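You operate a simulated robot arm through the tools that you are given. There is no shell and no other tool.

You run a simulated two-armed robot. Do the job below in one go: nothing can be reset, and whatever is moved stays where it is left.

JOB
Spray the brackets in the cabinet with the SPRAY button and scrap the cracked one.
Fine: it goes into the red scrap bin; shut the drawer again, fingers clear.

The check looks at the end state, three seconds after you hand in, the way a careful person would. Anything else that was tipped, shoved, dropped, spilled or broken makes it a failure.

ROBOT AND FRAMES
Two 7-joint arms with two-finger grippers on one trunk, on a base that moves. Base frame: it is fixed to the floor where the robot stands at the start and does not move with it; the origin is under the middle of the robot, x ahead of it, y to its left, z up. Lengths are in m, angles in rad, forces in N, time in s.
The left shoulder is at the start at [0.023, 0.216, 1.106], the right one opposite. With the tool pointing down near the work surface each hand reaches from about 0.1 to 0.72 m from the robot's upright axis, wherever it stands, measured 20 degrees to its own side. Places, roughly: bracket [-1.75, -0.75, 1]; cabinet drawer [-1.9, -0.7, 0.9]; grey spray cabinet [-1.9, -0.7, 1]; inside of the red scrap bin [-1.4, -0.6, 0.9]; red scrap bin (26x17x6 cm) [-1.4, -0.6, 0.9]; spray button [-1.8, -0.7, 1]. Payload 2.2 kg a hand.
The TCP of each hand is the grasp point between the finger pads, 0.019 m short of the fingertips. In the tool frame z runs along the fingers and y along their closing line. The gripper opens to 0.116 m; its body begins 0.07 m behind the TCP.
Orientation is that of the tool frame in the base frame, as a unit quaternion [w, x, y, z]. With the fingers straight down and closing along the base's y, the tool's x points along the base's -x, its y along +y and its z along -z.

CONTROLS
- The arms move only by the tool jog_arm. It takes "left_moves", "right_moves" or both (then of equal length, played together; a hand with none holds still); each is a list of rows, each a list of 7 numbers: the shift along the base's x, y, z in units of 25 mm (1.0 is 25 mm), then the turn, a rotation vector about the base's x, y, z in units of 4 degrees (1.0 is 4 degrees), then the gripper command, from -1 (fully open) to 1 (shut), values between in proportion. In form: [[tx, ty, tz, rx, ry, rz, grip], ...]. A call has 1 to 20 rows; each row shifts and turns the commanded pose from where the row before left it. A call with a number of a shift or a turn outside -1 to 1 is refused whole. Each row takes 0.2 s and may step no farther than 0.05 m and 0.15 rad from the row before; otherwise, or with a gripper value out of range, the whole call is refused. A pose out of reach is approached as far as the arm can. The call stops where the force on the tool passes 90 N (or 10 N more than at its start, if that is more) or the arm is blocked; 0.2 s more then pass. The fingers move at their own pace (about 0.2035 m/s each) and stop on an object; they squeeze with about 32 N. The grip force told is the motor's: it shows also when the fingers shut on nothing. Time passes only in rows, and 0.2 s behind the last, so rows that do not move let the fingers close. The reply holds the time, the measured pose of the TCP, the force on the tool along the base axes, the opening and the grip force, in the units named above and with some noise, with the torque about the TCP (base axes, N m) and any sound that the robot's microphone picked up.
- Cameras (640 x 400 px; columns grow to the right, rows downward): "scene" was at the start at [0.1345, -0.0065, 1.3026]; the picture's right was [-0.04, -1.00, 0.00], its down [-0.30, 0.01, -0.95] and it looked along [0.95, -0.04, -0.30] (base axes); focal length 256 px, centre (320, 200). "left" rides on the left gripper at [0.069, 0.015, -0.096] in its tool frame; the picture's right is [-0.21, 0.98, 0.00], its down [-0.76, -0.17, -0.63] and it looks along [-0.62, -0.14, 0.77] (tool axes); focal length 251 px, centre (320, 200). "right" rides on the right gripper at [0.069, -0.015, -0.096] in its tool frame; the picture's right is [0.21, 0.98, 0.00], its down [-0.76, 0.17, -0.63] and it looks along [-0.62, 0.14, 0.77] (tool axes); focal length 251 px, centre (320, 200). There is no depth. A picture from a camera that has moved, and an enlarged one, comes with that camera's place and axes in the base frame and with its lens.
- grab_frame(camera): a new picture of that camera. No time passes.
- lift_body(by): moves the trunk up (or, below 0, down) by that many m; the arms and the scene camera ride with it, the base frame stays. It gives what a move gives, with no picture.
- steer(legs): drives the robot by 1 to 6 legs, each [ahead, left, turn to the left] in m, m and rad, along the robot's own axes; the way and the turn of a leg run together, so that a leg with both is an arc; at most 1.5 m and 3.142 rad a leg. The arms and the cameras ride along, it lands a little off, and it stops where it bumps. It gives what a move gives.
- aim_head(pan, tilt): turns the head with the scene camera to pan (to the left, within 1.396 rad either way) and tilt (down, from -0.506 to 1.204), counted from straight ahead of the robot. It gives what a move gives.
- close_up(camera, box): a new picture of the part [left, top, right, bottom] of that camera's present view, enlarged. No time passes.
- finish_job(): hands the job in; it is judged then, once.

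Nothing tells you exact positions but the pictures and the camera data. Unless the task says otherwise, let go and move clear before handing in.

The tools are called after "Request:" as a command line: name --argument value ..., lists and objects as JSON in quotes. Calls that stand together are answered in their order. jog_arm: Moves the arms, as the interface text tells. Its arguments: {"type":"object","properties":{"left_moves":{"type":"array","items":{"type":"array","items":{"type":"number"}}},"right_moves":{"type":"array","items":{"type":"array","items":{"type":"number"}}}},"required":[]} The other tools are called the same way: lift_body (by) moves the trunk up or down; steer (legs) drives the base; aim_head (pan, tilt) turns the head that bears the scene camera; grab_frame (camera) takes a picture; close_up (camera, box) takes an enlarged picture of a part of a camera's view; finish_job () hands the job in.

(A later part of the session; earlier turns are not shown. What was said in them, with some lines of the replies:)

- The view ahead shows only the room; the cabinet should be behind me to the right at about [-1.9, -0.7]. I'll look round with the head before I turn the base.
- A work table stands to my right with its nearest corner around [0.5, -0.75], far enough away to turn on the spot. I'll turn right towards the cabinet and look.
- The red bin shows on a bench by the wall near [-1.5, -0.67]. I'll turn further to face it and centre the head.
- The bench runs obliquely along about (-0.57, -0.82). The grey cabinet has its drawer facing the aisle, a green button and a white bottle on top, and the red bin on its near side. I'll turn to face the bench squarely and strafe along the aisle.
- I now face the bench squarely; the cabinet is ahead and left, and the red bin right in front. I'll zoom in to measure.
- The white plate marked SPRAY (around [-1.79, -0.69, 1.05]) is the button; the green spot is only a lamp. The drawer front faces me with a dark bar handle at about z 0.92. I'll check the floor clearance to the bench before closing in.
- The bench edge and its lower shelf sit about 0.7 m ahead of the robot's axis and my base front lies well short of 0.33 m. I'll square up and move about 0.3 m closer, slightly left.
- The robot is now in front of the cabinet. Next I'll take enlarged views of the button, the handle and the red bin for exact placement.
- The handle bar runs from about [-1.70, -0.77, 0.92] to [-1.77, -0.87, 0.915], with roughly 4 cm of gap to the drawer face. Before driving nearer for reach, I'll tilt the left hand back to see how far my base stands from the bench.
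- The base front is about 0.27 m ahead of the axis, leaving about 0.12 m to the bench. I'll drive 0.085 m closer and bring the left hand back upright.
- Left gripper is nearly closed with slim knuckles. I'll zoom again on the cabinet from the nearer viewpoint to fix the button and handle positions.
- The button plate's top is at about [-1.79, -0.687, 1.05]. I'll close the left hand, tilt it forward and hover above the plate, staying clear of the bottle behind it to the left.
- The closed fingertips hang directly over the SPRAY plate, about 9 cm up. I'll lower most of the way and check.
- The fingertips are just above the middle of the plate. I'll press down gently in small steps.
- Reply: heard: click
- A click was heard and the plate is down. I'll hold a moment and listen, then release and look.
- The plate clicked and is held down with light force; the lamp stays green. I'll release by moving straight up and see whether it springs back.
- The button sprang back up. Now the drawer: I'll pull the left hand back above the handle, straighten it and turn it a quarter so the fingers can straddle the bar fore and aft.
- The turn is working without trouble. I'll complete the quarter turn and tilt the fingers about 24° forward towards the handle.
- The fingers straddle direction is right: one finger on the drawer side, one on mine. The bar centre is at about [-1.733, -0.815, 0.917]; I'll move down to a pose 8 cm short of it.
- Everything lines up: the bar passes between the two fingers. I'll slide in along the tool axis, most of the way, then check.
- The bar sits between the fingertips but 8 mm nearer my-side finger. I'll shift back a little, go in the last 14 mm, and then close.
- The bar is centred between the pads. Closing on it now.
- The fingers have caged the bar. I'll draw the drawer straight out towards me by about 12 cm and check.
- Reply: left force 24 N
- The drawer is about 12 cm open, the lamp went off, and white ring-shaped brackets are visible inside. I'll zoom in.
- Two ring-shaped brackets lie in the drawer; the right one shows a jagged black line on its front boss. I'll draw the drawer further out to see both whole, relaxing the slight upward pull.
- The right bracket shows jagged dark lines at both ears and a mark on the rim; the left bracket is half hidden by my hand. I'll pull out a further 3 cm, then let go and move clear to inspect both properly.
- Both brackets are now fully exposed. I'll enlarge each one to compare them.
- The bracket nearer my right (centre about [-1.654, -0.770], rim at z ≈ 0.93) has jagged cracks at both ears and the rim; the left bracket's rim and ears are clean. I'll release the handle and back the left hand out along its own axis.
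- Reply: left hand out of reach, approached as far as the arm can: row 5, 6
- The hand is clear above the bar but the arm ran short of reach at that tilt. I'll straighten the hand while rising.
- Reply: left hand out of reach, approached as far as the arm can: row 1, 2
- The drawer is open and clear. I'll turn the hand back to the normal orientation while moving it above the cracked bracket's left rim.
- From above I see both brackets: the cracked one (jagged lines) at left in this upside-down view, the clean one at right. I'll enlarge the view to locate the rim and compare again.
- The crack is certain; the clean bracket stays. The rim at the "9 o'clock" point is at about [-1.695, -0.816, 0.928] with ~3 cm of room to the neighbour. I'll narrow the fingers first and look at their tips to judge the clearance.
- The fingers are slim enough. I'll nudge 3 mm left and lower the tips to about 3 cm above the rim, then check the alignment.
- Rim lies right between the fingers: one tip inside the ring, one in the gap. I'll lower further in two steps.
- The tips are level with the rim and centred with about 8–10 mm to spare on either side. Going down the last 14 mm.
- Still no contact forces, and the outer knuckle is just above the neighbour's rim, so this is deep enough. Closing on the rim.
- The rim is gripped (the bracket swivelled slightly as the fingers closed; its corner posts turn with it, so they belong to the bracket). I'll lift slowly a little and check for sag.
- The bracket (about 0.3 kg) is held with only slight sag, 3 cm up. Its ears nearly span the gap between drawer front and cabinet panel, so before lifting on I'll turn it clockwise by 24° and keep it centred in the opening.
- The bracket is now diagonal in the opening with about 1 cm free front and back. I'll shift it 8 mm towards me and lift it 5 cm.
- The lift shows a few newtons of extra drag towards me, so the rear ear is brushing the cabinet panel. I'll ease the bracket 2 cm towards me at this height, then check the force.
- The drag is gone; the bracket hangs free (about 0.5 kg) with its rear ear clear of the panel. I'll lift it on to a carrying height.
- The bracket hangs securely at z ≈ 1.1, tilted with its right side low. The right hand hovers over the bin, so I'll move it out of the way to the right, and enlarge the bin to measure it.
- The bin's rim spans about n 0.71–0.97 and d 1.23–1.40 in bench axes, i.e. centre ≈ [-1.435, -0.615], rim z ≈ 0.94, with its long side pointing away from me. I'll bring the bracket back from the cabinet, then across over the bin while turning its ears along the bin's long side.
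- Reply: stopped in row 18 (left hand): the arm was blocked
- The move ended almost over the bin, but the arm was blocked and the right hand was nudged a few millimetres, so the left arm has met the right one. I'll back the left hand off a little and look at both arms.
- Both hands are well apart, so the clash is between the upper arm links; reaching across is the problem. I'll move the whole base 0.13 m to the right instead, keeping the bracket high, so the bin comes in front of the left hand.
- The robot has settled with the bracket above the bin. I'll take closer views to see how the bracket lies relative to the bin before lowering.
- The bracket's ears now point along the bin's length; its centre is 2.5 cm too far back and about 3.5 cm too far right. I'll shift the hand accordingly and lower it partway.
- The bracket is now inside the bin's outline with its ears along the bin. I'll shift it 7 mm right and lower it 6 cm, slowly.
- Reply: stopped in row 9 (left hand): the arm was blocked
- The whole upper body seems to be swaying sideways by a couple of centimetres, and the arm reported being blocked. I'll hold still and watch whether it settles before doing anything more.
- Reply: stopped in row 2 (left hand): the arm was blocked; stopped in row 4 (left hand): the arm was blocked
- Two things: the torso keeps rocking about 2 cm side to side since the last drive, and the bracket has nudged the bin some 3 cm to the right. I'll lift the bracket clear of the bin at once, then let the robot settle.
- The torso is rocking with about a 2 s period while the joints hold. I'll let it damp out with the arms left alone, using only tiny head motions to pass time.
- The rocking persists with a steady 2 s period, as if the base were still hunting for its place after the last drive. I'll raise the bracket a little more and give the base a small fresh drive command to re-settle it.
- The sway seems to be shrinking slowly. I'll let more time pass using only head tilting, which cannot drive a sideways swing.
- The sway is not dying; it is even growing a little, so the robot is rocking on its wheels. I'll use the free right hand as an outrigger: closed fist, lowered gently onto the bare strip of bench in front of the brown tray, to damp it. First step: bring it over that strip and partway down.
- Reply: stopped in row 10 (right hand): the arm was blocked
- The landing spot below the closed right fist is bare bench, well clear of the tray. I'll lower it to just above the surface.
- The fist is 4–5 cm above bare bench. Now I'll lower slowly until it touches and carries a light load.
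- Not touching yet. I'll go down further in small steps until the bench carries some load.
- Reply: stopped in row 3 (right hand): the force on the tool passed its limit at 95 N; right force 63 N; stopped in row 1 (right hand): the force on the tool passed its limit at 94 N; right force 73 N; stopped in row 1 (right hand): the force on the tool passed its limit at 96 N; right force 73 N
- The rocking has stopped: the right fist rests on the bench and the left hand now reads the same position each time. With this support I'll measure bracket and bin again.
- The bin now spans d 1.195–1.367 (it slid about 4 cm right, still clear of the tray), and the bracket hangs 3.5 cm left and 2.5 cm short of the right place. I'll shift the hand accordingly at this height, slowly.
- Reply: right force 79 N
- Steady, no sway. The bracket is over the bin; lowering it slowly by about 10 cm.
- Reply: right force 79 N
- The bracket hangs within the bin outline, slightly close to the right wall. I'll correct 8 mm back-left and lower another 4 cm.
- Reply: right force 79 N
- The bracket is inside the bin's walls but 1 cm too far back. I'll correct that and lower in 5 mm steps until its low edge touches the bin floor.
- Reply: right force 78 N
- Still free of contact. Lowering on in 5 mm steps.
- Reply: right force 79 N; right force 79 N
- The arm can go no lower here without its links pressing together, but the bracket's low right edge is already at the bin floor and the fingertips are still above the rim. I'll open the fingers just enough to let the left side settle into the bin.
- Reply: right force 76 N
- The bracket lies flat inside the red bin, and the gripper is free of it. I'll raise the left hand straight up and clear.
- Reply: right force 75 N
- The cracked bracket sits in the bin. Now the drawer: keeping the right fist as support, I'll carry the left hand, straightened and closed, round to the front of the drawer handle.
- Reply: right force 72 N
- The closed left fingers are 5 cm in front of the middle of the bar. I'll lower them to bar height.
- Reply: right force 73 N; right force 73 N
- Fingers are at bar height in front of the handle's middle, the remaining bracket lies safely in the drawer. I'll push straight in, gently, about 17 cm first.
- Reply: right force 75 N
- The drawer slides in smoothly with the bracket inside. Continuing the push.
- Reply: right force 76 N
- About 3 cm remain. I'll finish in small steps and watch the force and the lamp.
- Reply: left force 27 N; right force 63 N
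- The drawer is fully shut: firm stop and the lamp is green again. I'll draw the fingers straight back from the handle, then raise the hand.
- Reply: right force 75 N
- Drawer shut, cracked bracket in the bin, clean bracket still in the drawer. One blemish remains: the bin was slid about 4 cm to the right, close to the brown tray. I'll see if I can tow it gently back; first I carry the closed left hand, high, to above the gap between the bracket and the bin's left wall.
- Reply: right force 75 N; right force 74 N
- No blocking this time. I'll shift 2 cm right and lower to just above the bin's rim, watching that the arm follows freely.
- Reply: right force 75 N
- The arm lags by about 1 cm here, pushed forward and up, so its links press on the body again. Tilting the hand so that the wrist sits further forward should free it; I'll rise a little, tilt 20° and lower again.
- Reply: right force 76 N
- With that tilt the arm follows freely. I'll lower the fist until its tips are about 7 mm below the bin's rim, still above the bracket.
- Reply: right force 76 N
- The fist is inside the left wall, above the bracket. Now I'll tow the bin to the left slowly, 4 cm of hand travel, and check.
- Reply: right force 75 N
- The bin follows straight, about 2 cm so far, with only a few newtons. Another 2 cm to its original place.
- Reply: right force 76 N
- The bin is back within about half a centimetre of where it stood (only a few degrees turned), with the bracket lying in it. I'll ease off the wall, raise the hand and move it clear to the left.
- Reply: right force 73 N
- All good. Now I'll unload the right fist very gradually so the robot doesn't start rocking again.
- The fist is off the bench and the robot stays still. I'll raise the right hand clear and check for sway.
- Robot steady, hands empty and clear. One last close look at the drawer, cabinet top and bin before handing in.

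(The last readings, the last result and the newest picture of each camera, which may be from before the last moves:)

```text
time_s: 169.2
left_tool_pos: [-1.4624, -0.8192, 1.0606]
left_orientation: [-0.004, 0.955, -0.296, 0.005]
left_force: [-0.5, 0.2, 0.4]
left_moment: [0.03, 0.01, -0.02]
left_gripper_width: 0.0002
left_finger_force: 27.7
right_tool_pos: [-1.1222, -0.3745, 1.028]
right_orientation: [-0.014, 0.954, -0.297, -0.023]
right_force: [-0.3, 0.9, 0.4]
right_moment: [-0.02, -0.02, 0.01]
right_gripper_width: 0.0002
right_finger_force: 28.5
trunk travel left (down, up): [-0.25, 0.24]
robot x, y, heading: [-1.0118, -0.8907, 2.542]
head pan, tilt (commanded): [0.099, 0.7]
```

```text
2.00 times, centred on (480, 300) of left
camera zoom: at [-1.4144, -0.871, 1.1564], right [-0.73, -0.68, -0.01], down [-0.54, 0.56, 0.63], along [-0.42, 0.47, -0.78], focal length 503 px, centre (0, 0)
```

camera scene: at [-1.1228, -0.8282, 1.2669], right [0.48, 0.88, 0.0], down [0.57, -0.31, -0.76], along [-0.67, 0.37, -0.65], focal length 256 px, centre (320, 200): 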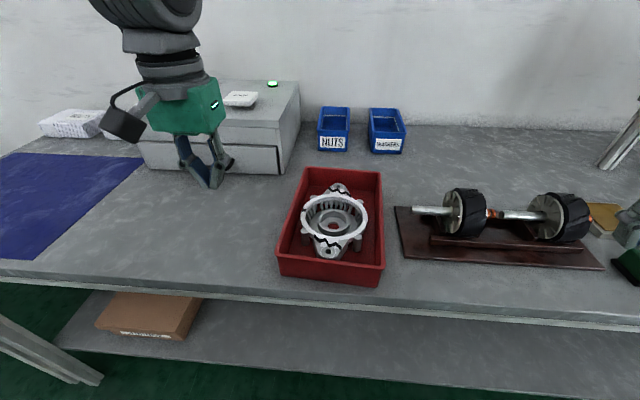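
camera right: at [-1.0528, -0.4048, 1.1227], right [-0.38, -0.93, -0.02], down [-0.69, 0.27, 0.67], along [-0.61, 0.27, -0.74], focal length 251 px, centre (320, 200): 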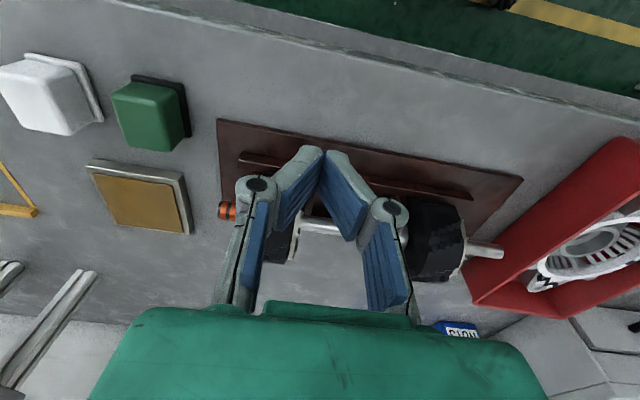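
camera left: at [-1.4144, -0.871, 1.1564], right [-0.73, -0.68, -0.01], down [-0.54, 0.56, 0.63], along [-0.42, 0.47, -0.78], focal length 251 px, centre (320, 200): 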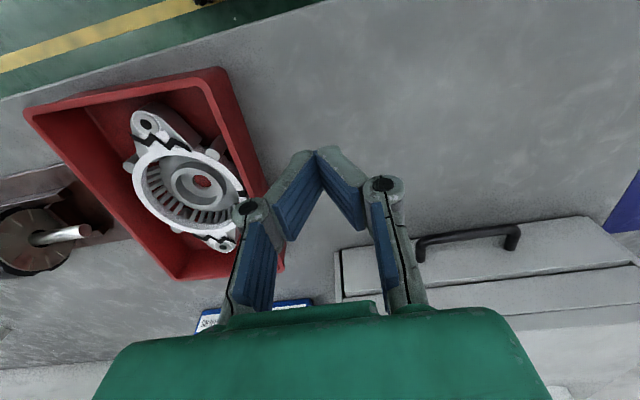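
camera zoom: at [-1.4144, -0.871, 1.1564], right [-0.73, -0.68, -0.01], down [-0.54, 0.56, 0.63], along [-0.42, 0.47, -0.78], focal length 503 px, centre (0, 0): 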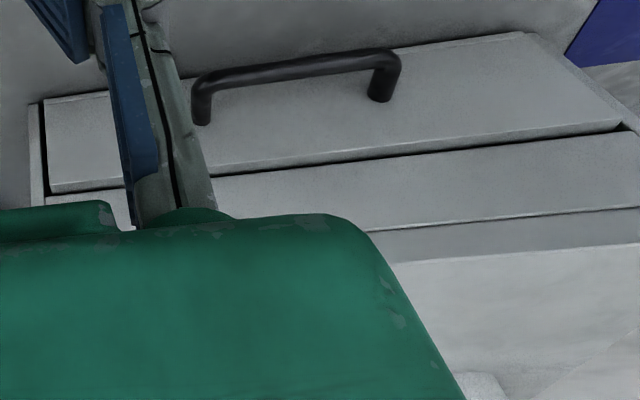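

The drawer is shut flush with the lamp green and the SPRAY button up. The cracked bracket lies flat in the red bin, and the clean one stayed in the drawer. Everything else stands where it was, and both hands are clear, so I'm handing in.

Request:
finish_job

```text
The job is handed in.
```

The job is handed in: I pressed SPRAY until it clicked, and the cracked bracket now lies flat in the red scrap bin. The drawer is shut with the cabinet lamp green again, and both hands are clear.

- **Which bracket:** After spraying, the bracket on the right of the drawer showed jagged black lines at both ears and a mark on the rim. The left one was clean, so it stayed in the drawer.
- **Bin was moved:** While I was lowering the bracket, the robot began rocking sideways and pushed the bin about 4 cm to the right. It came close to the brown tray but left a small gap. I towed it back afterwards; it stands within about 1 cm of its first place, turned by roughly 3–4 degrees.
- **Bench contact:** To stop the rocking I rested the closed right hand on the bare bench in front of the tray, at roughly 75 N. I lifted it off slowly, and the robot was steady when I handed in.
- **Release height:** The left arm could not go lower over the bin, so when I let go, the bracket's left side settled from about 4–5 cm.
- **Light brush:** While lifting the bracket out, its rear ear touched the cabinet front with a few newtons. I saw no mark or movement from it.
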